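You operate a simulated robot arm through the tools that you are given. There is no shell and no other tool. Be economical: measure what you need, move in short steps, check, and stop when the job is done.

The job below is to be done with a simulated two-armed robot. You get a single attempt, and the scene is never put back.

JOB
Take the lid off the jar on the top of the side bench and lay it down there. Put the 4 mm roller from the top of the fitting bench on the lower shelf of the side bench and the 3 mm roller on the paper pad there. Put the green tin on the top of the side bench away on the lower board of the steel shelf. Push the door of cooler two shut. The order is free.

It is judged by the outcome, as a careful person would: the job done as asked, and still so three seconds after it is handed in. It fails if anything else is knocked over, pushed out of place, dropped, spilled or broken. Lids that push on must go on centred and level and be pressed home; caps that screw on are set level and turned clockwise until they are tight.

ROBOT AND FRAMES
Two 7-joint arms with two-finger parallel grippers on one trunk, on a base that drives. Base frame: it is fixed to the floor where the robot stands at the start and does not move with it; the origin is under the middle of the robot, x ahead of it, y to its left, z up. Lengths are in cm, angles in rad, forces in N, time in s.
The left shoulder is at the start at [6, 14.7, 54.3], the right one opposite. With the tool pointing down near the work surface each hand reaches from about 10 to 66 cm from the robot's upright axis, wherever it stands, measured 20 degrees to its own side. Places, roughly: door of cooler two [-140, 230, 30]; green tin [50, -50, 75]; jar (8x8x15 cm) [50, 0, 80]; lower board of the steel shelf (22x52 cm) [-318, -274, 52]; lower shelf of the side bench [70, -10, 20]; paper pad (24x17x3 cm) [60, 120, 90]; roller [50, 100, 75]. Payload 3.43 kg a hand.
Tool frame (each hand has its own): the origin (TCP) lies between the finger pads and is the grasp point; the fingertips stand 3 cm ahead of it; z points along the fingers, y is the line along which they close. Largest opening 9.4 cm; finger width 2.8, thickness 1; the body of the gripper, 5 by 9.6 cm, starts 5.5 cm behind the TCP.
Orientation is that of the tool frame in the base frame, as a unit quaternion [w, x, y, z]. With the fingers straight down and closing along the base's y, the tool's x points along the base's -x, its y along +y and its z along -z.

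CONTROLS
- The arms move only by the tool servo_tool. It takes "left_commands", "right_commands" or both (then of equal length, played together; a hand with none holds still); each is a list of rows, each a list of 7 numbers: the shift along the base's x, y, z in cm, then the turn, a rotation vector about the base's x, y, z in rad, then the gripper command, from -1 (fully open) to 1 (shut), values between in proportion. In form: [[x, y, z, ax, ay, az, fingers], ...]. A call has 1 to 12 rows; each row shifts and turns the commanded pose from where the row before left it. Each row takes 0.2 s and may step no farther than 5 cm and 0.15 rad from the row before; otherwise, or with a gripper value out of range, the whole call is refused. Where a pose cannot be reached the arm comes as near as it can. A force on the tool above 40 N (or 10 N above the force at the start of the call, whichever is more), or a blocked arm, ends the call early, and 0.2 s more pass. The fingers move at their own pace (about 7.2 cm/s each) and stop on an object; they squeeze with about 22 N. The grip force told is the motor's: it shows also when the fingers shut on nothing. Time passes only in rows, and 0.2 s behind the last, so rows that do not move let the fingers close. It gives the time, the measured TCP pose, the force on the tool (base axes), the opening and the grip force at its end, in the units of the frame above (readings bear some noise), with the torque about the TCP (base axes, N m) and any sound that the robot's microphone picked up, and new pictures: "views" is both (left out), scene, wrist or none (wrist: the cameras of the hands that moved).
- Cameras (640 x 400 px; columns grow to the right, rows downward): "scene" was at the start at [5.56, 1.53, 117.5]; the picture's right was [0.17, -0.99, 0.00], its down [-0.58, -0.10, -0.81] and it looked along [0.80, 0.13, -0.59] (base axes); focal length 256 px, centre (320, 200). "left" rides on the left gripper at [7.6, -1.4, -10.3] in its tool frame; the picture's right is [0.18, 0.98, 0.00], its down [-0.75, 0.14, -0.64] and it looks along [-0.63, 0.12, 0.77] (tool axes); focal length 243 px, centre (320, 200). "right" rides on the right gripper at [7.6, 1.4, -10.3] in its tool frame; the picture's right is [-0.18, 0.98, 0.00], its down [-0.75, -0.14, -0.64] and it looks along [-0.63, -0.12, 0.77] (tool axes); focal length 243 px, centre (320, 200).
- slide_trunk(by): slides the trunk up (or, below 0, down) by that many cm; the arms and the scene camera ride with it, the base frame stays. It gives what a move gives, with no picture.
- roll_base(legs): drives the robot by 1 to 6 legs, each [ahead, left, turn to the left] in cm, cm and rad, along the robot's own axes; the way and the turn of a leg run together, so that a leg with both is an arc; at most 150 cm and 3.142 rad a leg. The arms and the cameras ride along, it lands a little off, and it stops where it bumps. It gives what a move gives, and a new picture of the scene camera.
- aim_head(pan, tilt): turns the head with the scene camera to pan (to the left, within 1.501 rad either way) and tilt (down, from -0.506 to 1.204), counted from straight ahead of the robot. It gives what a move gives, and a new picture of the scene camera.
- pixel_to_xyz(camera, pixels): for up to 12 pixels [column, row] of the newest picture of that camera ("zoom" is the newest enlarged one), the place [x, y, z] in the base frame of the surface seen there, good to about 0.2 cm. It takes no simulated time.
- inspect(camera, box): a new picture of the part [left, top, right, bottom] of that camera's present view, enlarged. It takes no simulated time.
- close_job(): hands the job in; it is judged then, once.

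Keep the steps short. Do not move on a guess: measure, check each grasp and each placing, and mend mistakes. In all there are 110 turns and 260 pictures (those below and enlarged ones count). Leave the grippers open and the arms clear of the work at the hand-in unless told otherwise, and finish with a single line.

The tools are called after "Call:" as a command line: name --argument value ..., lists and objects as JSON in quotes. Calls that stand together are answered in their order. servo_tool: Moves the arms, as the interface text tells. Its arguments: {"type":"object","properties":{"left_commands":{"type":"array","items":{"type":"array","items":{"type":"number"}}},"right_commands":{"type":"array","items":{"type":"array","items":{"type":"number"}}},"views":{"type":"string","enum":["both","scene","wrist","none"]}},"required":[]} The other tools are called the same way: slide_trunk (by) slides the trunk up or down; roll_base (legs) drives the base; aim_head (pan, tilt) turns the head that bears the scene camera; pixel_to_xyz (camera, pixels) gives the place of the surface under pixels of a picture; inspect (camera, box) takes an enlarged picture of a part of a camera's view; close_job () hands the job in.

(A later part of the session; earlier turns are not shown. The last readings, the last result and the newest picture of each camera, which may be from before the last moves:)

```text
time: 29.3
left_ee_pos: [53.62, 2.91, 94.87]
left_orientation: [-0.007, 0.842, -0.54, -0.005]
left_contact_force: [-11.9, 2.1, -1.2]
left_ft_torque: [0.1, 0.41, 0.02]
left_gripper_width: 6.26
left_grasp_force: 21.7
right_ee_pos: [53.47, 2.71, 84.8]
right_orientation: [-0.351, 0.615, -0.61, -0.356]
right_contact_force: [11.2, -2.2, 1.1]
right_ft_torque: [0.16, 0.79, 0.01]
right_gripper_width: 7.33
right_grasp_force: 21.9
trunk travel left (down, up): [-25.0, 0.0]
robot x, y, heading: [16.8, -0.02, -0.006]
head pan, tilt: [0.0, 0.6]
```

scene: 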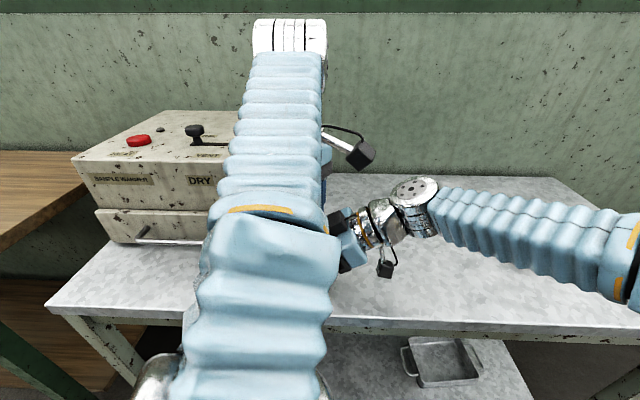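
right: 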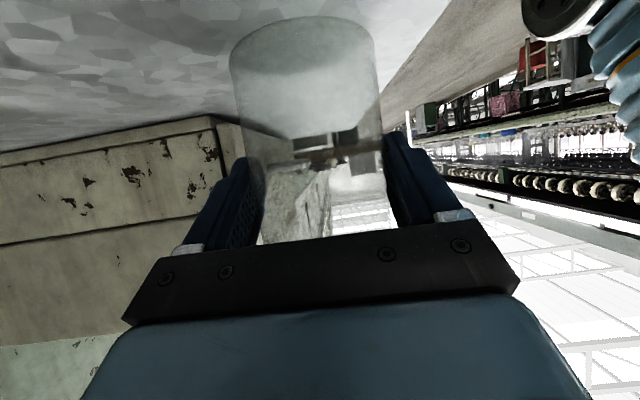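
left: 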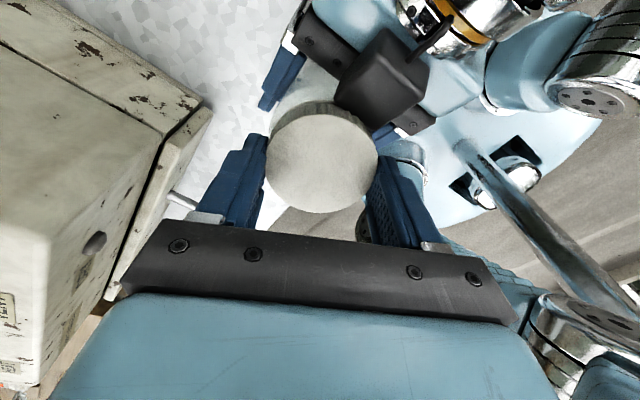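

The first call bumped (44 N) probably block against finger at that yaw, but the grip and turn then went through; the cap rose 0.3. I regrip at a safer yaw (about 1.0).

Call:
servo_tool --left_commands '[[0, 0, 0, 0, 0, 0, -0.45], [0, 0, 0, 0, 0, 0, -0.45], [0, 0, 1.5, 0, 0, 0, -0.5], [0, 0, 1.5, 0, 0, -0.1, -0.6], [0, 0, 0, 0, 0, -0.15, -1], [0, 0, 0, 0, 0, -0.15, -1], [0, 0, 0, 0, 0, -0.15, -1], [0, 0, 0, 0, 0, -0.15, -1], [0, 0, 0, 0, 0, -0.15, -1], [0, 0, 0, 0, 0, -0.15, -1], [0, 0, 0, 0, 0, 0, -1]]' --views "wrist"

Call:
pixel_to_xyz --camera "left" --pixels '[[320, 140], [278, 145], [361, 135], [320, 105], [320, 178], [300, 120], [340, 160]]'

```text
time: 31.7
left_ee_pos: [53.41, 2.9, 97.73]
left_orientation: [0.009, -0.479, 0.878, 0.001]
left_contact_force: [-0.2, -0.4, 0.1]
left_ft_torque: [-0.01, -0.01, 0.0]
left_gripper_width: 9.45
left_grasp_force: 0.0
right_ee_pos: [53.49, 2.65, 84.85]
right_orientation: [-0.351, 0.615, -0.61, -0.357]
right_contact_force: [-0.5, 0.2, 0.1]
right_ft_torque: [0.02, -0.03, 0.01]
right_gripper_width: 7.33
right_grasp_force: 21.6
trunk travel left (down, up): [-25.0, 0.0]
robot x, y, heading: [16.5, 0.14, -0.008]
head pan, tilt: [0.0, 0.6]
```

left: 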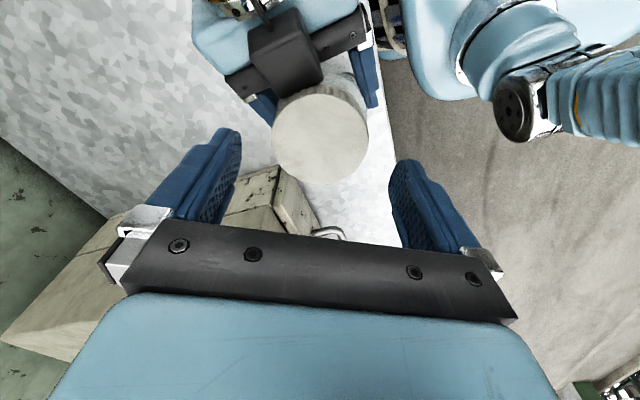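

```text
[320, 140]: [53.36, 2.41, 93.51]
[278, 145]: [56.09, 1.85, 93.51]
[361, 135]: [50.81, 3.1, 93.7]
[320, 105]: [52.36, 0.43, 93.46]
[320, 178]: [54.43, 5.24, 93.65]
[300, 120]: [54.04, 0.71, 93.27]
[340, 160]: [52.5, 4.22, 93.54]
```

Lid top now 93.5, so it keeps rising. Another regrip and turn of 1.2 rad.

Call:
servo_tool --left_commands '[[0, -0.1, -1.5, 0, 0, 0, -1], [0, -0.1, -1.5, 0, 0, 0, -1], [0, 0, 0, 0, 0, 0, -0.3], [0, 0, 0, 0, 0, 0, 1], [0, 0, 0, 0, 0, 0, 1]]' --views "none"

Call:
servo_tool --left_commands '[[0, 0, 0.02, 0, 0, 0.14, 1], [0, 0, 0.02, 0, 0, 0.14, 1], [0, 0, 0.02, 0, 0, 0.14, 1], [0, 0, 0.02, 0, 0, 0.14, 1], [0, 0, 0.02, 0, 0, 0.14, 1], [0, 0, 0.02, 0, 0, 0.14, 1], [0, 0, 0.02, 0, 0, 0.14, 1], [0, 0, 0.02, 0, 0, 0.14, 1], [0, 0, 0.0, 0, 0, 0.1, 1], [0, 0, 0, 0, 0, 0, 1]]' --views "none"

```text
time: 32.9
left_ee_pos: [53.52, 2.7, 95.05]
left_orientation: [0.009, -0.479, 0.878, 0.001]
left_contact_force: [2.0, -0.4, -0.4]
left_ft_torque: [-0.02, -0.11, 0.01]
left_gripper_width: 6.25
left_grasp_force: 21.7
right_ee_pos: [53.44, 2.8, 84.83]
right_orientation: [-0.35, 0.616, -0.609, -0.357]
right_contact_force: [-3.7, 0.9, 0.2]
right_ft_torque: [-0.09, -0.22, 0.02]
right_gripper_width: 7.34
right_grasp_force: 22.2
trunk travel left (down, up): [-25.0, 0.0]
robot x, y, heading: [17.49, 0.12, -0.009]
head pan, tilt: [0.0, 0.6]
```

```text
time: 35.1
left_ee_pos: [53.73, 2.72, 94.89]
left_orientation: [-0.005, 0.896, -0.443, -0.006]
left_contact_force: [-5.6, 7.1, 3.1]
left_ft_torque: [0.28, 0.04, 0.0]
left_gripper_width: 6.27
left_grasp_force: 22.4
right_ee_pos: [53.45, 2.59, 84.79]
right_orientation: [-0.352, 0.614, -0.611, -0.355]
right_contact_force: [6.1, -7.0, -3.2]
right_ft_torque: [0.44, 0.58, -0.03]
right_gripper_width: 7.3
right_grasp_force: 22.4
trunk travel left (down, up): [-25.0, 0.0]
robot x, y, heading: [16.85, 0.14, 0.001]
head pan, tilt: [0.0, 0.6]
```

Now I test: lift gently by 0.6 cm and read the forces.

Call:
servo_tool --left_commands '[[0, 0, 0.2, 0, 0, 0, 1], [0, 0, 0.2, 0, 0, 0, 1], [0, 0, 0.2, 0, 0, 0, 1]]' --views "wrist"

```text
time: 35.9
left_ee_pos: [53.58, 2.5, 95.65]
left_orientation: [-0.006, 0.895, -0.445, -0.005]
left_contact_force: [-1.3, -1.2, -15.0]
left_ft_torque: [0.03, 0.04, 0.01]
left_gripper_width: 6.23
left_grasp_force: 21.8
right_ee_pos: [53.4, 2.81, 84.88]
right_orientation: [-0.351, 0.616, -0.609, -0.356]
right_contact_force: [1.2, -0.4, 15.5]
right_ft_torque: [-0.11, 0.04, -0.01]
right_gripper_width: 7.34
right_grasp_force: 22.0
trunk travel left (down, up): [-25.0, 0.0]
robot x, y, heading: [16.52, 0.01, -0.005]
head pan, tilt: [0.0, 0.6]
```

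left: 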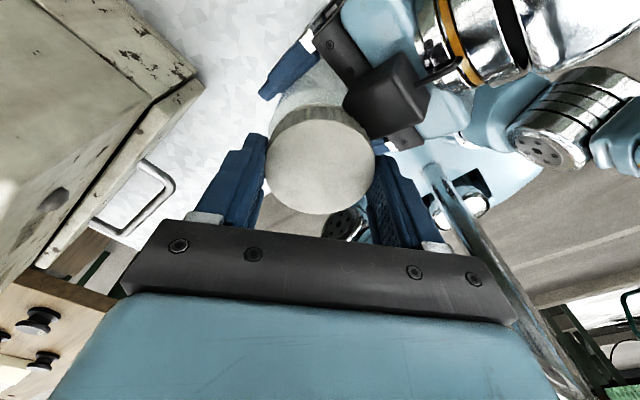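

Pull meets 15 N, so it's still threaded. I relax the lift, regrip and turn again.

Call:
servo_tool --left_commands '[[0, 0, -0.5, 0, 0, 0, 1], [0, 0, 0, 0, 0, 0, -0.45], [0, 0, 0, 0, 0, 0, -0.45], [0, 0, 1.5, 0, 0, 0, -0.5], [0, 0, 1.2, 0, 0, -0.15, -0.6], [0, 0, 0, 0, 0, -0.15, -1], [0, 0, 0, 0, 0, -0.15, -1], [0, 0, 0, 0, 0, -0.15, -1], [0, 0, 0, 0, 0, -0.15, -1], [0, 0, 0, 0, 0, -0.15, -1], [0, 0, 0, 0, 0, -0.15, -1], [0, 0, 0, 0, 0, -0.15, -1]]' --views "wrist"

Call:
pixel_to_xyz --camera "left" --pixels '[[320, 140], [278, 145], [361, 135], [320, 105], [320, 178]]'

```text
time: 38.5
left_ee_pos: [53.58, 2.67, 97.8]
left_orientation: [0.008, -0.488, 0.873, 0.001]
left_contact_force: [-0.3, -0.2, -0.7]
left_ft_torque: [0.01, 0.02, -0.04]
left_gripper_width: 9.41
left_grasp_force: 0.2
right_ee_pos: [53.39, 2.7, 84.87]
right_orientation: [-0.351, 0.615, -0.609, -0.356]
right_contact_force: [-0.3, 0.5, -1.6]
right_ft_torque: [0.01, -0.01, 0.02]
right_gripper_width: 7.32
right_grasp_force: 22.6
trunk travel left (down, up): [-25.0, 0.0]
robot x, y, heading: [16.94, -0.19, -0.0]
head pan, tilt: [0.0, 0.6]
```

left: 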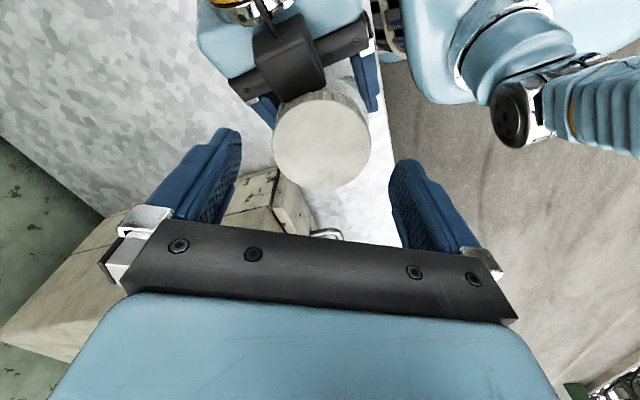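

```text
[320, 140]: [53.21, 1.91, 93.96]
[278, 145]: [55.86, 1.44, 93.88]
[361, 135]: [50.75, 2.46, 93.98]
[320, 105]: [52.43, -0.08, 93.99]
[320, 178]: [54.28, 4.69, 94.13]
```

Lid top is now 94.0 (risen 0.8 cm). Another stroke, then a lift test at the end.

Call:
servo_tool --left_commands '[[-0.1, -0.1, -1.3, 0, 0, 0, -1], [0, -0.1, -1.2, 0, 0, 0, -1], [0, 0, 0, 0, 0, 0, -0.3], [0, 0, 0, 0, 0, 0, 1], [0, 0, 0, 0, 0, 0, 1]]' --views "none"

Call:
servo_tool --left_commands '[[0, 0, 0.03, 0, 0, 0.14, 1], [0, 0, 0.03, 0, 0, 0.14, 1], [0, 0, 0.03, 0, 0, 0.14, 1], [0, 0, 0.03, 0, 0, 0.14, 1], [0, 0, 0.03, 0, 0, 0.14, 1], [0, 0, 0.03, 0, 0, 0.14, 1], [0, 0, 0.03, 0, 0, 0.14, 1], [0, 0, 0.03, 0, 0, 0.14, 1], [0, 0, 0.2, 0, 0, 0.1, 1], [0, 0, 0.2, 0, 0, 0, 1]]' --views "none"

```text
time: 39.7
left_ee_pos: [53.37, 2.5, 95.15]
left_orientation: [0.008, -0.489, 0.872, 0.001]
left_contact_force: [-1.1, 0.7, -0.4]
left_ft_torque: [0.01, 0.06, 0.0]
left_gripper_width: 6.24
left_grasp_force: 22.0
right_ee_pos: [53.48, 2.73, 84.83]
right_orientation: [-0.351, 0.615, -0.609, -0.357]
right_contact_force: [2.0, -0.7, -0.9]
right_ft_torque: [0.03, 0.11, 0.02]
right_gripper_width: 7.33
right_grasp_force: 21.9
trunk travel left (down, up): [-25.0, 0.0]
robot x, y, heading: [16.68, -0.06, -0.002]
head pan, tilt: [0.0, 0.6]
```

```text
time: 41.9
left_ee_pos: [53.45, 2.52, 96.0]
left_orientation: [-0.006, 0.901, -0.434, -0.005]
left_contact_force: [5.0, -0.9, -3.2]
left_ft_torque: [-0.03, -0.04, -0.08]
left_gripper_width: 6.26
left_grasp_force: 22.0
right_ee_pos: [53.48, 2.76, 84.84]
right_orientation: [-0.351, 0.615, -0.609, -0.356]
right_contact_force: [-4.8, -0.3, 2.6]
right_ft_torque: [-0.04, -0.48, 0.05]
right_gripper_width: 7.33
right_grasp_force: 22.6
trunk travel left (down, up): [-25.0, 0.0]
robot x, y, heading: [16.89, 0.05, -0.008]
head pan, tilt: [0.0, 0.6]
```

Only −3 N at +0.8 cm; the cap may be near free. Lift another 0.8 cm.

Call:
servo_tool --left_commands '[[0, 0, 0.3, 0, 0, 0, 1], [0, 0, 0.3, 0, 0, 0, 1], [0, 0, 0.3, 0, 0, 0, 1]]' --views "wrist"

```text
time: 42.7
left_ee_pos: [53.6, 2.35, 96.89]
left_orientation: [-0.006, 0.9, -0.435, -0.005]
left_contact_force: [0.5, 0.3, 0.0]
left_ft_torque: [-0.02, 0.01, 0.02]
left_gripper_width: 6.26
left_grasp_force: 21.7
right_ee_pos: [53.34, 2.73, 84.83]
right_orientation: [-0.35, 0.616, -0.609, -0.357]
right_contact_force: [-0.2, -1.0, -0.6]
right_ft_torque: [-0.01, -0.03, 0.0]
right_gripper_width: 7.31
right_grasp_force: 21.8
trunk travel left (down, up): [-25.0, 0.0]
robot x, y, heading: [17.05, 0.12, -0.007]
head pan, tilt: [0.0, 0.6]
```

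left: 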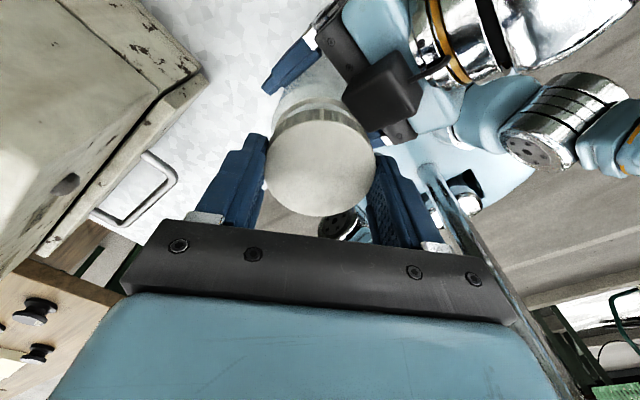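

The cap is free (zero force). I lift it more, then open the right hand and back it off along its approach.

Call:
servo_tool --left_commands '[[0, 0, 1, 0, 0, 0, 1], [0, 0, 1, 0, 0, 0, 1], [0, 0, 1, 0, 0, 0, 1], [0, 0, 0, 0, 0, 0, 1], [0, 0, 0, 0, 0, 0, 1], [0, 0, 0, 0, 0, 0, 1], [0, 0, 0, 0, 0, 0, 1], [0, 0, 0, 0, 0, 0, 1], [0, 0, 0, 0, 0, 0, 1]]' --right_commands '[[0, 0, 0, 0, 0, 0, 1], [0, 0, 0, 0, 0, 0, 0], [0, 0, 0, 0, 0, 0, -1], [0, 0, 0, 0, 0, 0, -1], [0, 0, 0, 0, 0, 0, -1], [0, -1.7, 1, 0, 0, 0, -1], [0, -2.5, 1.5, 0, 0, 0, -1], [0, -2.5, 1.5, 0, 0, 0, -1], [0, -2.5, 1.5, 0, 0, 0, -1]]' --views "both"

```text
time: 44.7
left_ee_pos: [53.61, 2.55, 98.73]
left_orientation: [-0.007, 0.9, -0.435, -0.006]
left_contact_force: [-0.4, 0.5, 0.6]
left_ft_torque: [-0.01, 0.01, -0.02]
left_gripper_width: 6.23
left_grasp_force: 22.1
left hand out of reach, approached as far as the arm can: row 3
right_ee_pos: [53.19, -6.52, 90.19]
right_orientation: [-0.35, 0.616, -0.609, -0.356]
right_contact_force: [0.6, -0.1, -1.2]
right_ft_torque: [0.01, 0.03, -0.02]
right_gripper_width: 9.42
right_grasp_force: 0.2
trunk travel left (down, up): [-25.0, 0.0]
robot x, y, heading: [16.99, 0.13, -0.003]
head pan, tilt: [0.0, 0.6]
```

scene: 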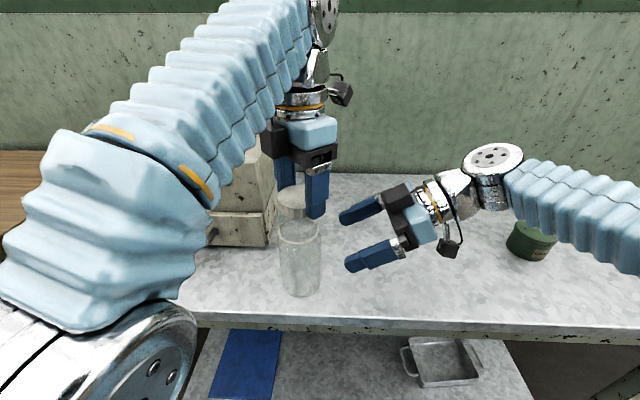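
right: 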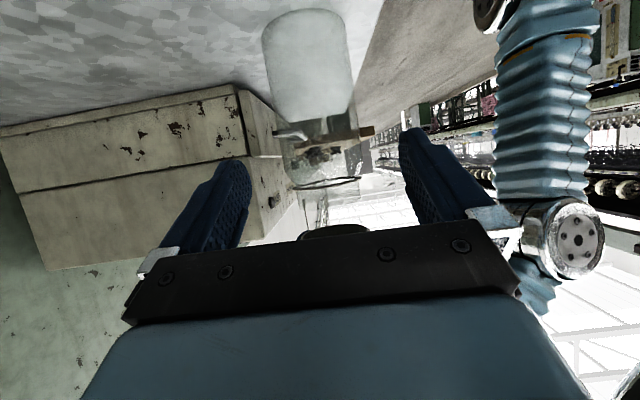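
left: 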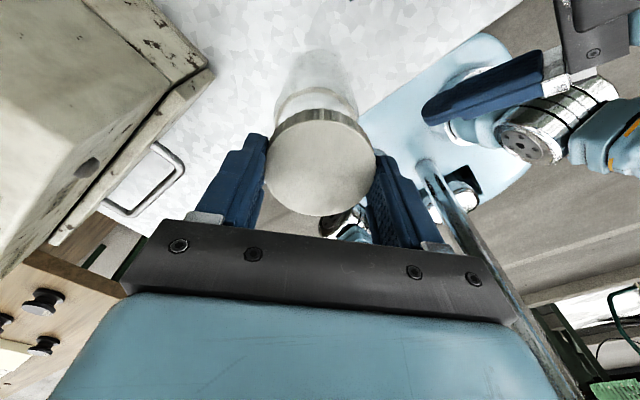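

Lid is off and the jar stands. I retract and untilt the right hand to the right and back.

Call:
servo_tool --right_commands '[[-1.5, -2.5, 1.4, -0.15, 0, 0, -1], [-1.5, -2.5, 1.4, -0.15, 0, 0, -1], [-2.5, -2.5, 1.4, -0.15, 0, 0, -1], [-2.5, -2.5, 1.4, -0.15, 0, 0, -1], [-2.5, -2.5, 1.4, -0.15, 0, 0, -1], [-2.5, -2.5, 1.4, -0.15, 0, 0, -1], [-2.5, -2.5, 1.4, -0.147, 0, 0, -1], [-1.5, -2.5, 0, 0, 0, 0, -1]]' --views "scene"

```text
time: 46.5
left_ee_pos: [53.76, 2.57, 98.74]
left_orientation: [-0.005, 0.901, -0.434, -0.006]
left_contact_force: [0.7, 0.5, -1.7]
left_ft_torque: [0.0, 0.03, -0.01]
left_gripper_width: 6.23
left_grasp_force: 21.8
right_ee_pos: [39.5, -24.21, 98.69]
right_orientation: [0.004, 0.71, -0.704, -0.002]
right_contact_force: [0.6, 0.2, 0.1]
right_ft_torque: [0.03, 0.04, 0.02]
right_gripper_width: 9.41
right_grasp_force: 0.0
right hand out of reach, approached as far as the arm can: row 7, 8
trunk travel left (down, up): [-25.0, 0.0]
robot x, y, heading: [16.96, 0.1, -0.007]
head pan, tilt: [0.0, 0.6]
```

scene: 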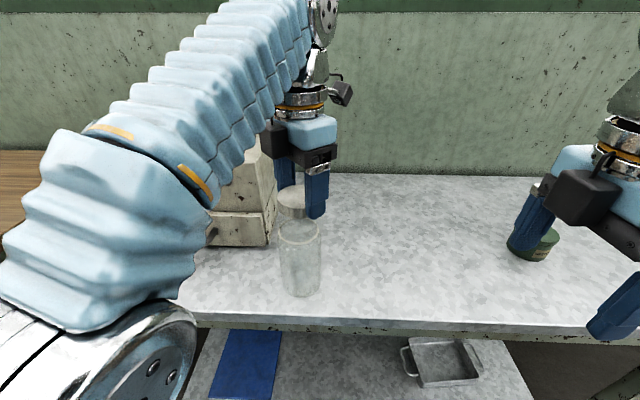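

Right is clear. I carry the lid to about (55, −12) at height, unwinding the wrist.

Call:
servo_tool --left_commands '[[0.3, -2.9, 0, 0, 0, -0.135, 1], [0.3, -2.9, 0, 0, 0, -0.135, 1], [0.3, -2.9, 0, 0, 0, -0.135, 1], [0.3, -2.9, 0, 0, 0, -0.135, 1], [0.3, -2.9, 0, 0, 0, -0.135, 1], [0, 0, 0, 0, 0, 0, 1]]' --views "both"

```text
time: 47.9
left_ee_pos: [53.86, -11.3, 95.74]
left_orientation: [0.008, -0.705, 0.709, 0.002]
left_contact_force: [-0.8, 0.2, 0.4]
left_ft_torque: [0.06, -0.01, -0.04]
left_gripper_width: 6.23
left_grasp_force: 21.8
left hand out of reach, approached as far as the arm can: row 2, 3, 4, 5
right_ee_pos: [39.51, -24.3, 98.66]
right_orientation: [0.003, 0.708, -0.706, -0.003]
right_contact_force: [-0.2, 0.7, 0.1]
right_ft_torque: [0.04, 0.0, 0.0]
right_gripper_width: 9.41
right_grasp_force: 0.0
trunk travel left (down, up): [-25.0, 0.0]
robot x, y, heading: [16.57, -0.08, -0.008]
head pan, tilt: [0.0, 0.6]
```

scene: 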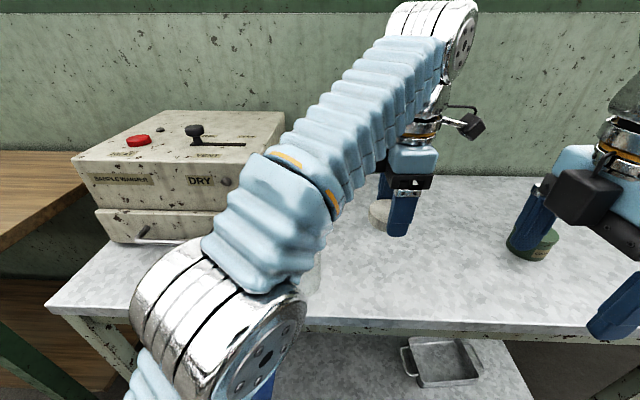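
left: 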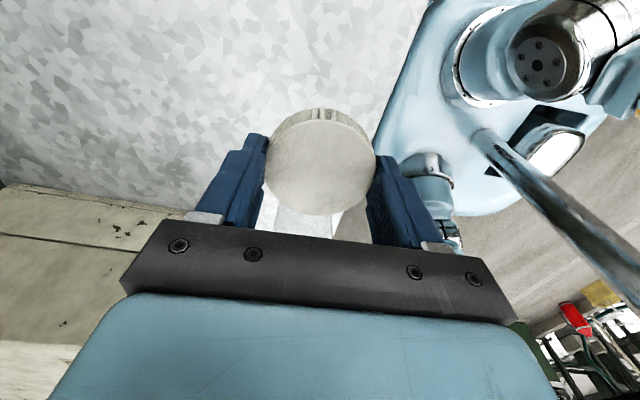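

The arm passes above the jar; I check the forearm clearance and the jar before descending.

Call:
pixel_to_xyz --camera "scene" --pixels '[[280, 285], [300, 260], [325, 215], [310, 280], [240, 250], [200, 300]]'

Call:
inspect --camera "scene" --box '[230, 180, 450, 310]'

Call:
inspect --camera "right" --box '[0, 0, 640, 400]'

```text
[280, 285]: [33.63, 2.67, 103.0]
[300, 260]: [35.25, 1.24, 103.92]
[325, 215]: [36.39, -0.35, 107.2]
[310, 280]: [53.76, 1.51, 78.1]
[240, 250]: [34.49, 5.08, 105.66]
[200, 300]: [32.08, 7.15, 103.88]
```

```text
2.91 times, centred on (340, 245) of scene
```

zoom: 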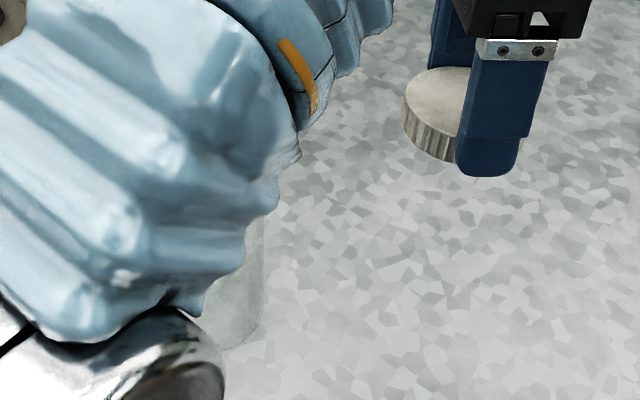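

```text
1.00 times, centred on (320, 200) of right (not enlarged: the box is as wide or as high as the picture)
```

zoom: 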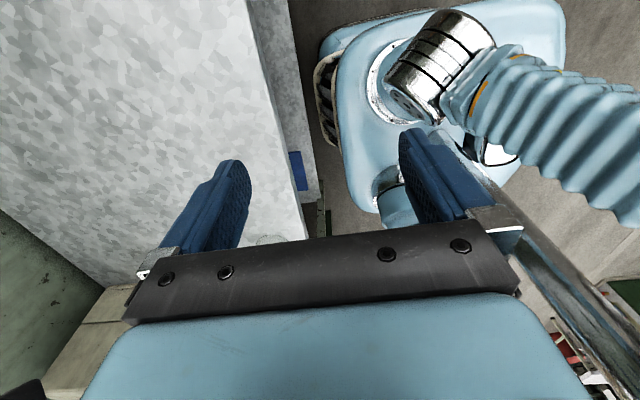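

Forearm is about 103 high and well behind the jar; the jar stands. I descend with the lid to just above the bench.

Call:
servo_tool --left_commands '[[0, -0.3, -2.7, 0, 0, 0, 1], [0, -0.3, -2.7, 0, 0, 0, 1], [0, -0.3, -2.7, 0, 0, 0, 1], [0, -0.3, -2.7, 0, 0, 0, 1], [0, 0, -1.8, 0, 0, 0, 1], [0, 0, 0, 0, 0, 0, 1]]' --views "both"

```text
time: 49.3
left_ee_pos: [54.06, -12.23, 83.29]
left_orientation: [0.008, -0.706, 0.708, 0.003]
left_contact_force: [-0.7, 0.1, 0.1]
left_ft_torque: [-0.02, -0.01, -0.01]
left_gripper_width: 6.23
left_grasp_force: 21.9
right_ee_pos: [39.52, -24.34, 98.52]
right_orientation: [0.003, 0.709, -0.705, -0.003]
right_contact_force: [0.0, 0.3, -0.5]
right_ft_torque: [0.01, -0.03, 0.01]
right_gripper_width: 9.37
right_grasp_force: 0.1
trunk travel left (down, up): [-25.0, 0.0]
robot x, y, heading: [17.13, -0.08, -0.009]
head pan, tilt: [0.0, 0.6]
```

scene: 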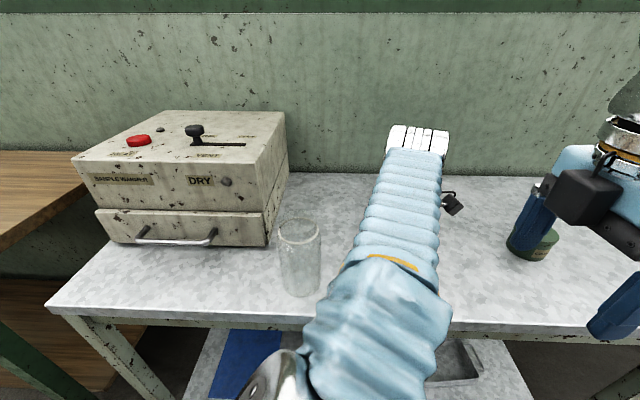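
left: 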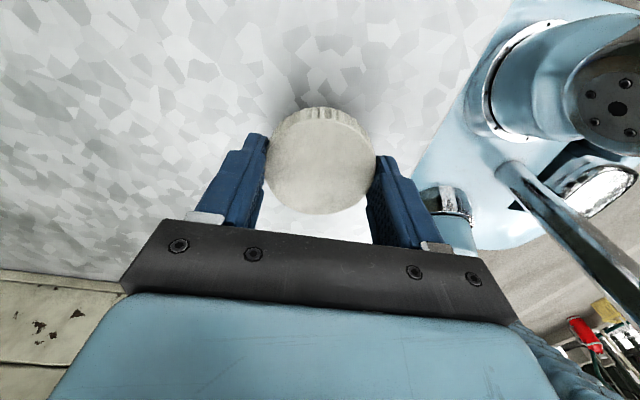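

Jar stands open and clear. I lower slowly until contact.

Call:
servo_tool --left_commands '[[0, 0, -0.5, 0, 0, 0, 1], [0, 0, -0.4, 0, 0, 0, 1], [0, 0, -0.3, 0, 0, 0, 1], [0, 0, -0.2, 0, 0, 0, 1], [0, 0, -0.2, 0, 0, 0, 1]]' --views "none"

```text
time: 50.5
left_ee_pos: [54.05, -12.37, 81.6]
left_orientation: [0.008, -0.705, 0.709, 0.003]
left_contact_force: [-0.2, 0.6, -0.4]
left_ft_torque: [-0.01, -0.07, -0.05]
left_gripper_width: 6.22
left_grasp_force: 21.3
right_ee_pos: [39.59, -24.41, 98.62]
right_orientation: [0.003, 0.708, -0.706, -0.003]
right_contact_force: [-0.5, -0.1, 0.2]
right_ft_torque: [-0.01, 0.04, 0.01]
right_gripper_width: 9.39
right_grasp_force: 0.1
trunk travel left (down, up): [-25.0, 0.0]
robot x, y, heading: [16.86, -0.19, -0.011]
head pan, tilt: [0.0, 0.6]
```

Call:
servo_tool --left_commands '[[0, 0, -0.15, 0, 0, 0, 1], [0, 0, -0.15, 0, 0, 0, 1], [0, 0, -0.1, 0, 0, 0, 1]]' --views "wrist"

Call:
inspect --camera "left" --box '[220, 70, 420, 240]'

```text
time: 51.3
left_ee_pos: [54.18, -12.35, 81.18]
left_orientation: [0.007, -0.705, 0.709, 0.002]
left_contact_force: [0.9, -1.6, 8.7]
left_ft_torque: [-0.26, 0.02, 0.01]
left_gripper_width: 6.22
left_grasp_force: 21.8
right_ee_pos: [39.39, -24.41, 98.59]
right_orientation: [0.004, 0.709, -0.706, -0.003]
right_contact_force: [-0.3, 0.2, -1.1]
right_ft_torque: [-0.03, -0.03, -0.03]
right_gripper_width: 9.42
right_grasp_force: 0.1
trunk travel left (down, up): [-25.0, 0.0]
robot x, y, heading: [16.5, -0.18, -0.009]
head pan, tilt: [0.0, 0.6]
```

left: 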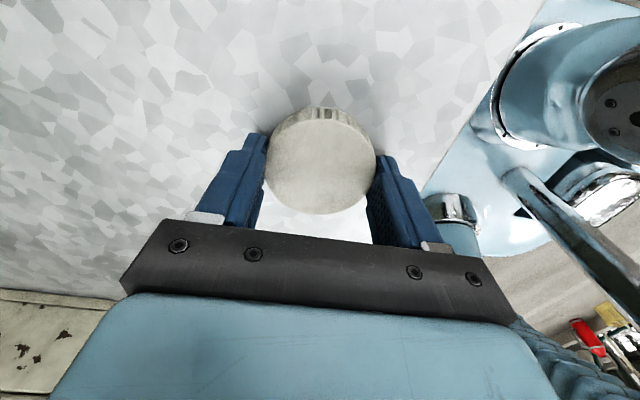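

```text
2.35 times, centred on (320, 155) of left
```

zoom: 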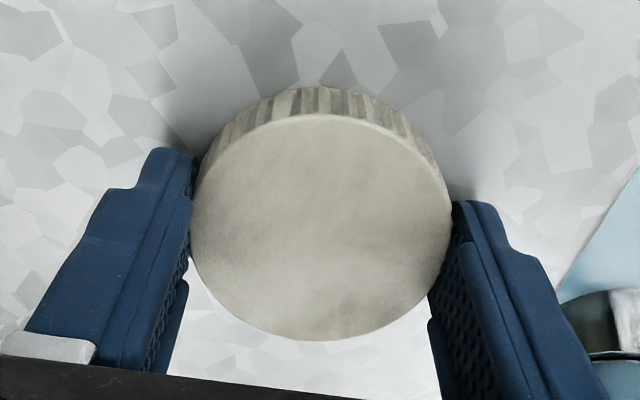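

Contact at 8.7 N: lid is on the bench. I open and rise straight up.

Call:
servo_tool --left_commands '[[0, 0, 0.1, 0, 0, 0, -0.4], [0, 0, 0, 0, 0, 0, -1], [0, 0, 0, 0, 0, 0, -1], [0, 0, 0, 0, 0, 0, -1], [0, 0, 2, 0, 0, 0, -1], [0, 0, 3, 0, 0, 0, -1], [0, 0, 3, 0, 0, 0, -1], [0, 0, 4, 0, 0, 0, -1], [0, 0, 3, 0, 0, 0, -1]]' --views "both"

```text
time: 53.3
left_ee_pos: [54.3, -12.1, 94.25]
left_orientation: [0.009, -0.706, 0.709, 0.002]
left_contact_force: [-0.2, 0.1, -0.2]
left_ft_torque: [-0.01, 0.0, -0.04]
left_gripper_width: 9.38
left_grasp_force: 0.2
left hand out of reach, approached as far as the arm can: row 9
right_ee_pos: [39.54, -24.36, 98.61]
right_orientation: [0.003, 0.709, -0.706, -0.003]
right_contact_force: [-0.3, 0.5, -0.1]
right_ft_torque: [-0.04, -0.02, -0.02]
right_gripper_width: 9.4
right_grasp_force: 0.1
trunk travel left (down, up): [-25.0, 0.0]
robot x, y, heading: [16.91, -0.01, -0.013]
head pan, tilt: [0.0, 0.6]
```

scene: 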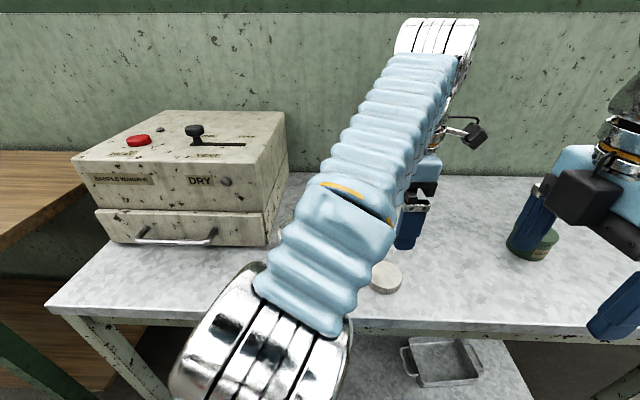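
left: 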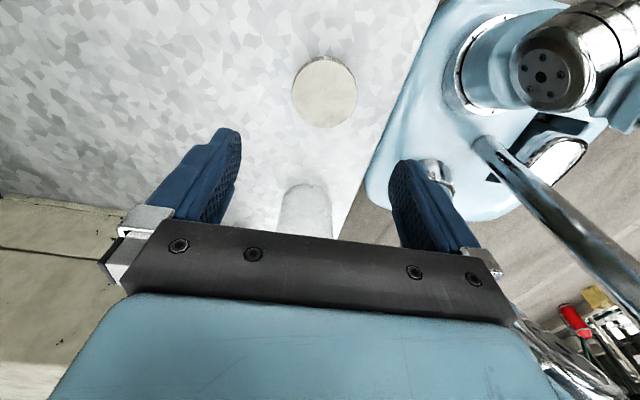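

Lid lies flat on the bench and the jar is upright. I retract the left hand: back first, then left, unwinding the yaw. I also bring the right hand's yaw back.

Call:
servo_tool --left_commands '[[-3, 0, 1, 0, 0, -0.14, -1], [-3, 0, 1, 0, 0, -0.14, -1], [-3, 0, 1, 0, 0, -0.14, -1], [-3, 0, 1, 0, 0, -0.14, -1], [-3, 0, 1, 0, 0, -0.14, -1], [-3, 1, 1, 0, 0, -0.14, -1], [0, 4, 0, 0, 0, -0.14, -1], [0, 4, 0, 0, 0, -0.14, -1], [0, 4, 0, 0, 0, -0.14, -1], [0, 4, 0, 0, 0, -0.14, -1], [0, 4, 0, 0, 0, -0.14, -1], [0, 4, 0, 0, 0, 0, -1]]' --views "scene"

```text
time: 54.1
left_ee_pos: [46.98, -11.98, 96.61]
left_orientation: [0.011, -0.576, 0.817, 0.002]
left_contact_force: [6.3, -0.9, 2.4]
left_ft_torque: [-0.2, 0.82, 0.62]
left_gripper_width: 9.43
left_grasp_force: 0.1
right_ee_pos: [39.12, -24.19, 98.7]
right_orientation: [0.006, 0.711, -0.703, -0.006]
right_contact_force: [-5.8, 0.5, -2.9]
right_ft_torque: [-0.13, -0.46, 0.17]
right_gripper_width: 9.4
right_grasp_force: 0.0
trunk travel left (down, up): [-25.0, 0.0]
robot x, y, heading: [16.79, 0.26, -0.009]
head pan, tilt: [0.0, 0.6]
stopped in row 3 (right hand): the force on the tool passed its limit at 72 N (the readings are from after the stop); the commanded pose is now the measured one
```

scene: 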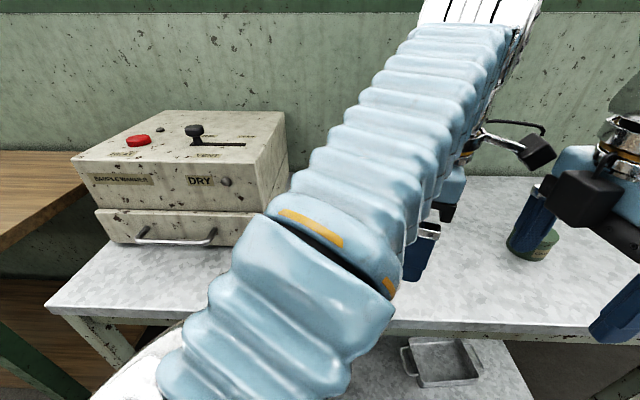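

The left camera arm touched the right hand. I move the left hand leftwards first, then back.

Call:
servo_tool --left_commands '[[0.5, 1.5, 0.3, 0, 0, 0, -1], [0, 2.5, 0.5, 0, 0, 0, -1], [-1, 2.5, 0.8, 0, 0, -0.1, -1], [-2, 2.5, 0.8, 0, 0, -0.14, -1], [-2, 2.5, 0.5, 0, 0, -0.14, -1], [-2, 2.5, 0.3, 0, 0, -0.14, -1], [-2, 2.5, 0, 0, 0, -0.14, -1], [-1, 2.5, 0, 0, 0, -0.14, -1], [0, 2.5, 0, 0, 0, -0.14, -1], [0, 2.5, 0, 0, 0, -0.14, -1], [0, 2.5, 0, 0, 0, -0.14, -1]]' --views "scene"

Call:
servo_tool --right_commands '[[-1, 0, 0, 0, 0, -0.14, -1], [-1, 0.5, 0, 0, 0, -0.14, -1], [0, 0.5, 0, 0, 0, -0.14, -1], [0, 0.5, 0, 0, 0, -0.14, -1], [0, 0.5, 0, 0, 0, -0.14, -1], [0, 0.5, 0, 0, 0, -0.14, -1], [0, 0.5, 0, 0, 0, -0.14, -1], [0, 0.5, 0, 0, 0, -0.14, -1], [0, 0.5, 0, 0, 0, -0.14, -1], [0, 0.5, 0, 0, 0, -0.14, -1], [0, 0.5, 0, 0, 0, -0.14, -1]]' --views "scene"

```text
time: 56.5
left_ee_pos: [38.14, 13.7, 99.2]
left_orientation: [0.01, -0.002, 1.0, -0.004]
left_contact_force: [0.5, 0.1, 0.4]
left_ft_torque: [0.03, -0.02, 0.0]
left_gripper_width: 9.4
left_grasp_force: 0.1
left hand out of reach, approached as far as the arm can: row 9, 10
right_ee_pos: [39.09, -24.13, 98.67]
right_orientation: [0.005, 0.71, -0.704, -0.005]
right_contact_force: [0.5, 0.1, 0.5]
right_ft_torque: [-0.03, 0.0, -0.05]
right_gripper_width: 9.39
right_grasp_force: 0.1
trunk travel left (down, up): [-25.0, 0.0]
robot x, y, heading: [16.73, 0.08, -0.001]
head pan, tilt: [0.0, 0.6]
```

scene: 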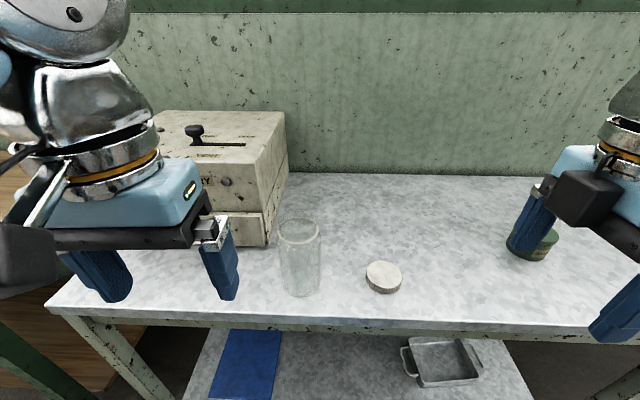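

```text
time: 58.9
left_ee_pos: [38.08, 13.62, 99.18]
left_orientation: [0.011, -0.003, 1.0, -0.006]
left_contact_force: [0.5, -0.1, 0.0]
left_ft_torque: [0.03, -0.01, 0.04]
left_gripper_width: 9.41
left_grasp_force: 0.1
right_ee_pos: [38.93, -17.61, 97.99]
right_orientation: [-0.001, -0.02, 1.0, 0.007]
right_contact_force: [0.8, 0.6, -0.7]
right_ft_torque: [-0.02, 0.01, -0.02]
right_gripper_width: 9.39
right_grasp_force: 0.1
right hand out of reach, approached as far as the arm can: row 1, 2
trunk travel left (down, up): [-25.0, 0.0]
robot x, y, heading: [16.78, 0.08, -0.0]
head pan, tilt: [0.0, 0.6]
```

scene: 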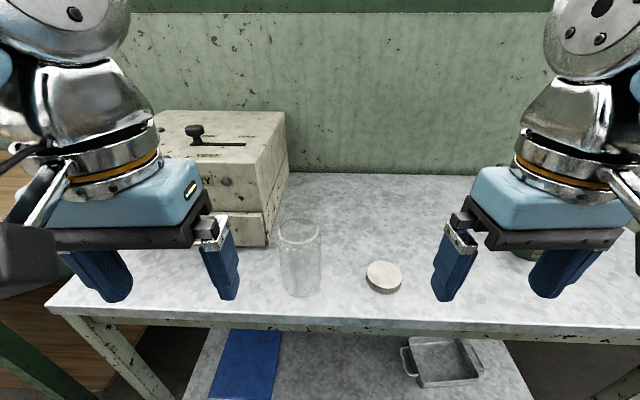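

Jar open, lid lying, tin in place. Next I back off 30 cm and strafe left 100 cm to the fitting bench.

Call:
roll_base --legs '[[-32, 0, 0], [0, 100, 0]]'

Call:
aim_head --pan 0.1 --tilt 0.6

```text
time: 65.8
left_ee_pos: [5.16, 115.0, 99.18]
left_orientation: [0.01, -0.013, 1.0, -0.005]
left_contact_force: [-0.4, 0.2, 0.7]
left_ft_torque: [0.0, 0.05, 0.02]
left_gripper_width: 9.4
left_grasp_force: 0.0
right_ee_pos: [6.45, 83.71, 97.98]
right_orientation: [0.0, -0.032, 0.999, 0.007]
right_contact_force: [0.1, 0.0, -0.1]
right_ft_torque: [0.01, 0.0, -0.02]
right_gripper_width: 9.4
right_grasp_force: 0.1
trunk travel left (down, up): [-25.0, 0.0]
robot x, y, heading: [-15.61, 101.24, 0.018]
head pan, tilt: [0.0, 0.6]
```

scene: 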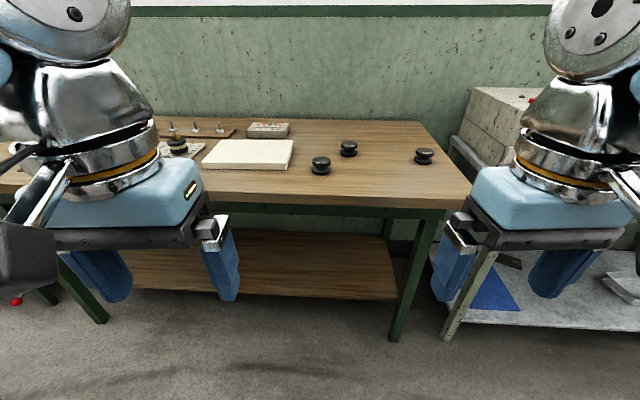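

```text
time: 66.5
left_ee_pos: [5.05, 114.84, 99.2]
left_orientation: [0.01, -0.012, 1.0, -0.005]
left_contact_force: [0.1, 0.9, 0.4]
left_ft_torque: [-0.03, -0.03, 0.04]
left_gripper_width: 9.42
left_grasp_force: 0.1
right_ee_pos: [6.66, 83.74, 97.94]
right_orientation: [-0.001, -0.031, 1.0, 0.007]
right_contact_force: [0.2, -0.3, 0.1]
right_ft_torque: [0.01, 0.01, 0.03]
right_gripper_width: 9.38
right_grasp_force: 0.1
trunk travel left (down, up): [-25.0, 0.0]
robot x, y, heading: [-15.79, 100.93, 0.015]
head pan, tilt: [0.099, 0.6]
```

scene: 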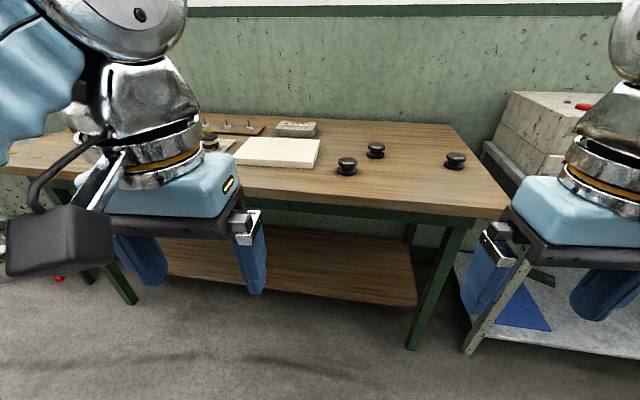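

Three rollers here: (347,165), (375,150), (456,160), plus one at left on a paper. I zoom in on them.

Call:
inspect --camera "scene" --box '[320, 135, 480, 185]'

Call:
inspect --camera "scene" --box '[190, 110, 340, 180]'

Call:
pixel_to_xyz --camera "scene" --pixels '[[347, 160], [375, 146], [455, 155], [347, 170], [375, 155], [455, 166], [280, 152], [400, 160], [420, 212], [297, 130]]'

```text
4.00 times, centred on (400, 160) of scene
```

zoom: 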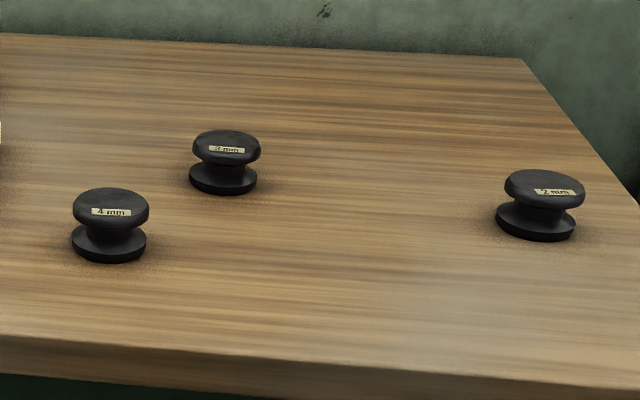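

```text
4.27 times, centred on (265, 145) of scene
```

zoom: 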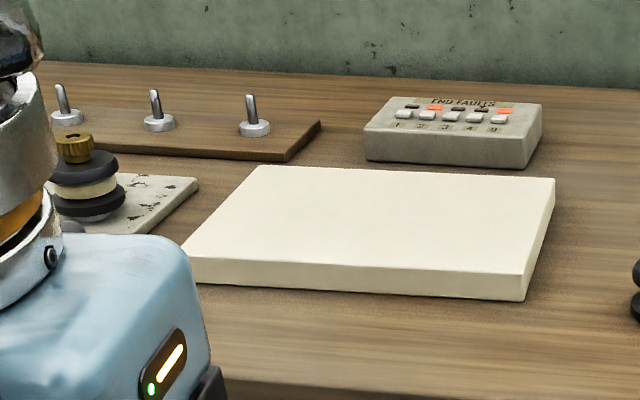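

```text
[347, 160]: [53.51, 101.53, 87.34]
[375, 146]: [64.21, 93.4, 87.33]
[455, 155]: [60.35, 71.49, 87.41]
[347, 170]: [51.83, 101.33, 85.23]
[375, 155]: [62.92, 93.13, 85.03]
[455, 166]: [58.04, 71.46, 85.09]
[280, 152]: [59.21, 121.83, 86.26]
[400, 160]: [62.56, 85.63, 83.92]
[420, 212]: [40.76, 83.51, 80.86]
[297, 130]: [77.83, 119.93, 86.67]
```

Labels: the front-left roller reads 4 mm, the one behind it 3 mm (to confirm closer), the right 2 mm. I drive ahead 26 cm and zoom again.

Call:
roll_base --legs '[[26, 0, -0.015]]'

Call:
inspect --camera "scene" --box '[300, 130, 540, 280]'

```text
time: 68.4
left_ee_pos: [31.52, 114.77, 99.13]
left_orientation: [0.01, -0.005, 1.0, -0.005]
left_contact_force: [-0.5, 0.8, 0.4]
left_ft_torque: [-0.01, -0.02, -0.02]
left_gripper_width: 9.4
left_grasp_force: 0.1
right_ee_pos: [32.49, 83.49, 98.06]
right_orientation: [0.0, -0.023, 1.0, 0.007]
right_contact_force: [-0.3, -1.1, -0.3]
right_ft_torque: [-0.03, 0.0, -0.04]
right_gripper_width: 9.4
right_grasp_force: 0.0
trunk travel left (down, up): [-25.0, 0.0]
robot x, y, heading: [10.44, 100.79, 0.002]
head pan, tilt: [0.099, 0.6]
```

scene: 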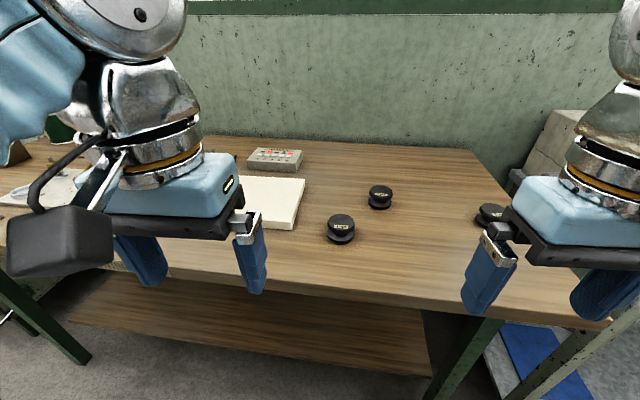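

```text
2.67 times, centred on (420, 205) of scene
```

zoom: 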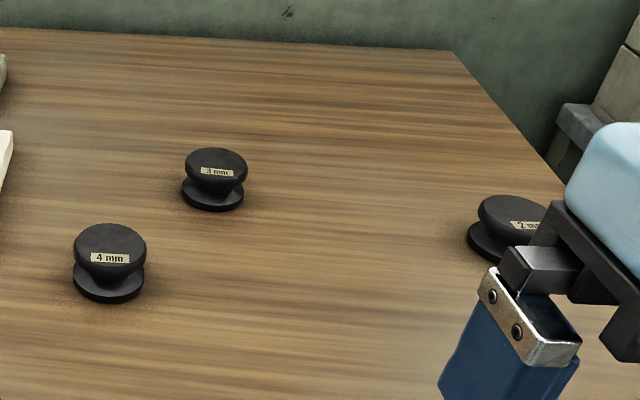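

Confirmed: 4 mm, 3 mm, 2 mm. I measure the tops and the pad.

Call:
pixel_to_xyz --camera "zoom" --pixels '[[110, 238], [82, 245], [140, 245], [110, 226], [110, 270], [216, 165], [190, 168], [244, 168], [216, 152], [216, 190]]'

Call:
pixel_to_xyz --camera "scene" --pixels '[[300, 182], [290, 222], [285, 200], [262, 180], [390, 230], [300, 160], [275, 225]]'

```text
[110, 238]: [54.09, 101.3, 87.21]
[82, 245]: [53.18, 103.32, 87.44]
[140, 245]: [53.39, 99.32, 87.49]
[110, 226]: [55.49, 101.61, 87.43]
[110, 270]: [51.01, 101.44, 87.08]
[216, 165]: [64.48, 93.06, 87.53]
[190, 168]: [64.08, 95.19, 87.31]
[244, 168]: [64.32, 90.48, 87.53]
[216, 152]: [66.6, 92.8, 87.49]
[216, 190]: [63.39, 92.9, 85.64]
```

```text
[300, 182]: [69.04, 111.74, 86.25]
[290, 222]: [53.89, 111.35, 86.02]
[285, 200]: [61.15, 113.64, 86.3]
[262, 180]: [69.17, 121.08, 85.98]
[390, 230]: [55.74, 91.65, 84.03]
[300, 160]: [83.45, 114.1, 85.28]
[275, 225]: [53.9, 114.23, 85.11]
```

Positions: 4 mm at (53.3, 101.4), 3 mm at (64.2, 92.9), tops 87.4, bench 84.0. I send the left hand above the 3 mm roller.

Call:
servo_tool --left_commands '[[3.2, -2.2, -0.5, 0, 0, 0, -1], [3.3, -2.2, -0.5, 0, 0, 0, -1], [3.3, -2.2, -0.5, 0, 0, 0, -1], [3.3, -2.2, -0.5, 0, 0, 0, -1], [3.3, -2.2, -0.5, 0, 0, 0, -1], [3.3, -2.2, -0.5, 0, 0, 0, -1], [3.3, -2.2, -0.5, 0, 0, 0, -1], [3.3, -2.2, -0.5, 0, 0, 0, -1], [3.3, -2.2, -0.5, 0, 0, 0, -1], [3.1, -2.1, -0.5, 0, 0, 0, -1], [0, 0, 0, 0, 0, 0, -1]]'

```text
time: 70.8
left_ee_pos: [55.5, 98.65, 95.96]
left_orientation: [0.011, -0.004, 1.0, -0.006]
left_contact_force: [-1.4, -0.5, 0.0]
left_ft_torque: [0.0, 0.02, -0.01]
left_gripper_width: 9.4
left_grasp_force: 0.0
left hand out of reach, approached as far as the arm can: row 8, 9, 10
right_ee_pos: [32.43, 83.46, 97.9]
right_orientation: [-0.001, -0.023, 1.0, 0.007]
right_contact_force: [0.4, 0.0, 0.0]
right_ft_torque: [0.0, 0.0, -0.01]
right_gripper_width: 9.39
right_grasp_force: 0.1
trunk travel left (down, up): [-25.0, 0.0]
robot x, y, heading: [10.41, 100.99, -0.006]
head pan, tilt: [0.099, 0.6]
```

scene: 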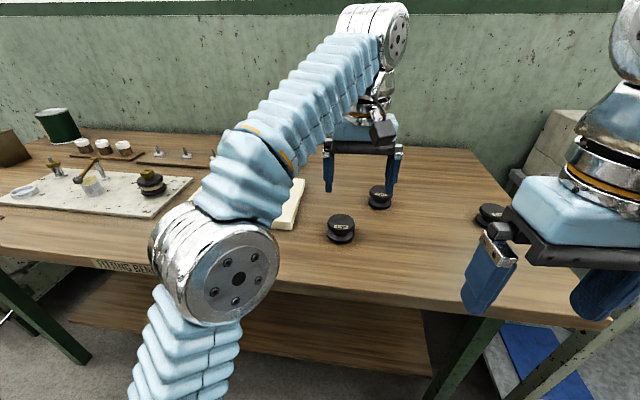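
left: 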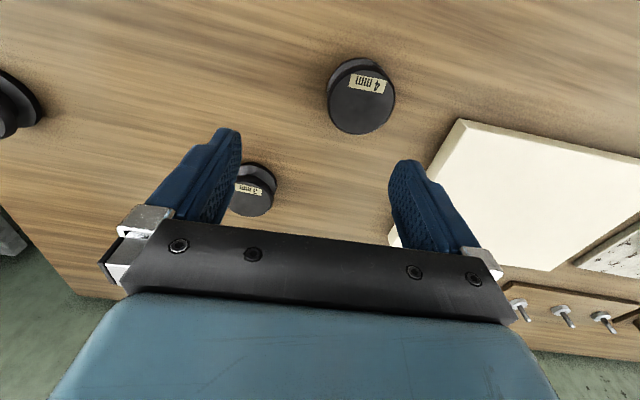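

Reach ran out at x≈55 at this height. I look down to judge the base-to-bench gap.

Call:
aim_head --pan -0.3 --tilt 1.2

```text
time: 71.8
left_ee_pos: [55.42, 98.7, 95.92]
left_orientation: [0.011, -0.005, 1.0, -0.006]
left_contact_force: [0.5, 0.1, 0.3]
left_ft_torque: [0.02, 0.02, -0.01]
left_gripper_width: 9.4
left_grasp_force: 0.2
right_ee_pos: [32.49, 83.48, 98.03]
right_orientation: [-0.001, -0.023, 1.0, 0.007]
right_contact_force: [0.9, -0.4, 1.4]
right_ft_torque: [0.03, 0.01, 0.01]
right_gripper_width: 9.4
right_grasp_force: 0.0
trunk travel left (down, up): [-25.0, 0.0]
robot x, y, heading: [10.38, 100.94, -0.004]
head pan, tilt: [-0.3, 1.201]
```

scene: 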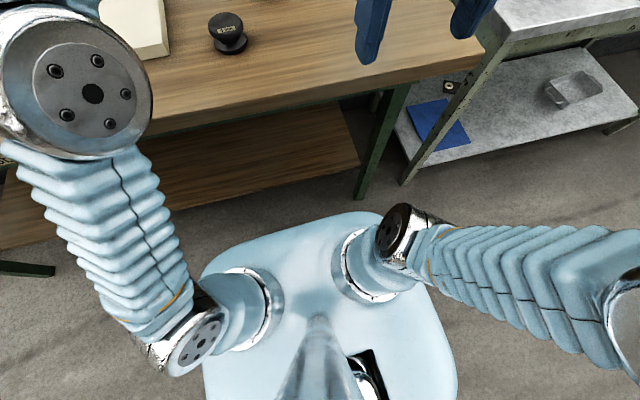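

Call:
pixel_to_xyz --camera "scene" --pixels '[[320, 218], [250, 235], [380, 230], [240, 195], [360, 190], [370, 85], [250, 110], [70, 215], [405, 180], [600, 115], [130, 40]]'

```text
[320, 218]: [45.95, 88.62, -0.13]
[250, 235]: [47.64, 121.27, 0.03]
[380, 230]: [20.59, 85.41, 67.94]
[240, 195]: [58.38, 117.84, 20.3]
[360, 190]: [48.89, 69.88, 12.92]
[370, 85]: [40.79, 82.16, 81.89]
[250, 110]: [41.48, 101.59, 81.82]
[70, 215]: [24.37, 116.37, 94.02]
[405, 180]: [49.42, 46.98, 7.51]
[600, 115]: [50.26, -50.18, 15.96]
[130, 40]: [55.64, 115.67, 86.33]
```

Call:
pixel_to_xyz --camera "scene" --pixels '[[320, 224], [320, 235], [260, 240], [380, 222], [300, 260], [440, 340]]'

```text
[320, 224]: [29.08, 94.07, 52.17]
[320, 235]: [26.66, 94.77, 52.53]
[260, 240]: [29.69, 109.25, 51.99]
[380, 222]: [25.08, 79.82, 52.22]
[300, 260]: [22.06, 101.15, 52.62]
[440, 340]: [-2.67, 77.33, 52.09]
```

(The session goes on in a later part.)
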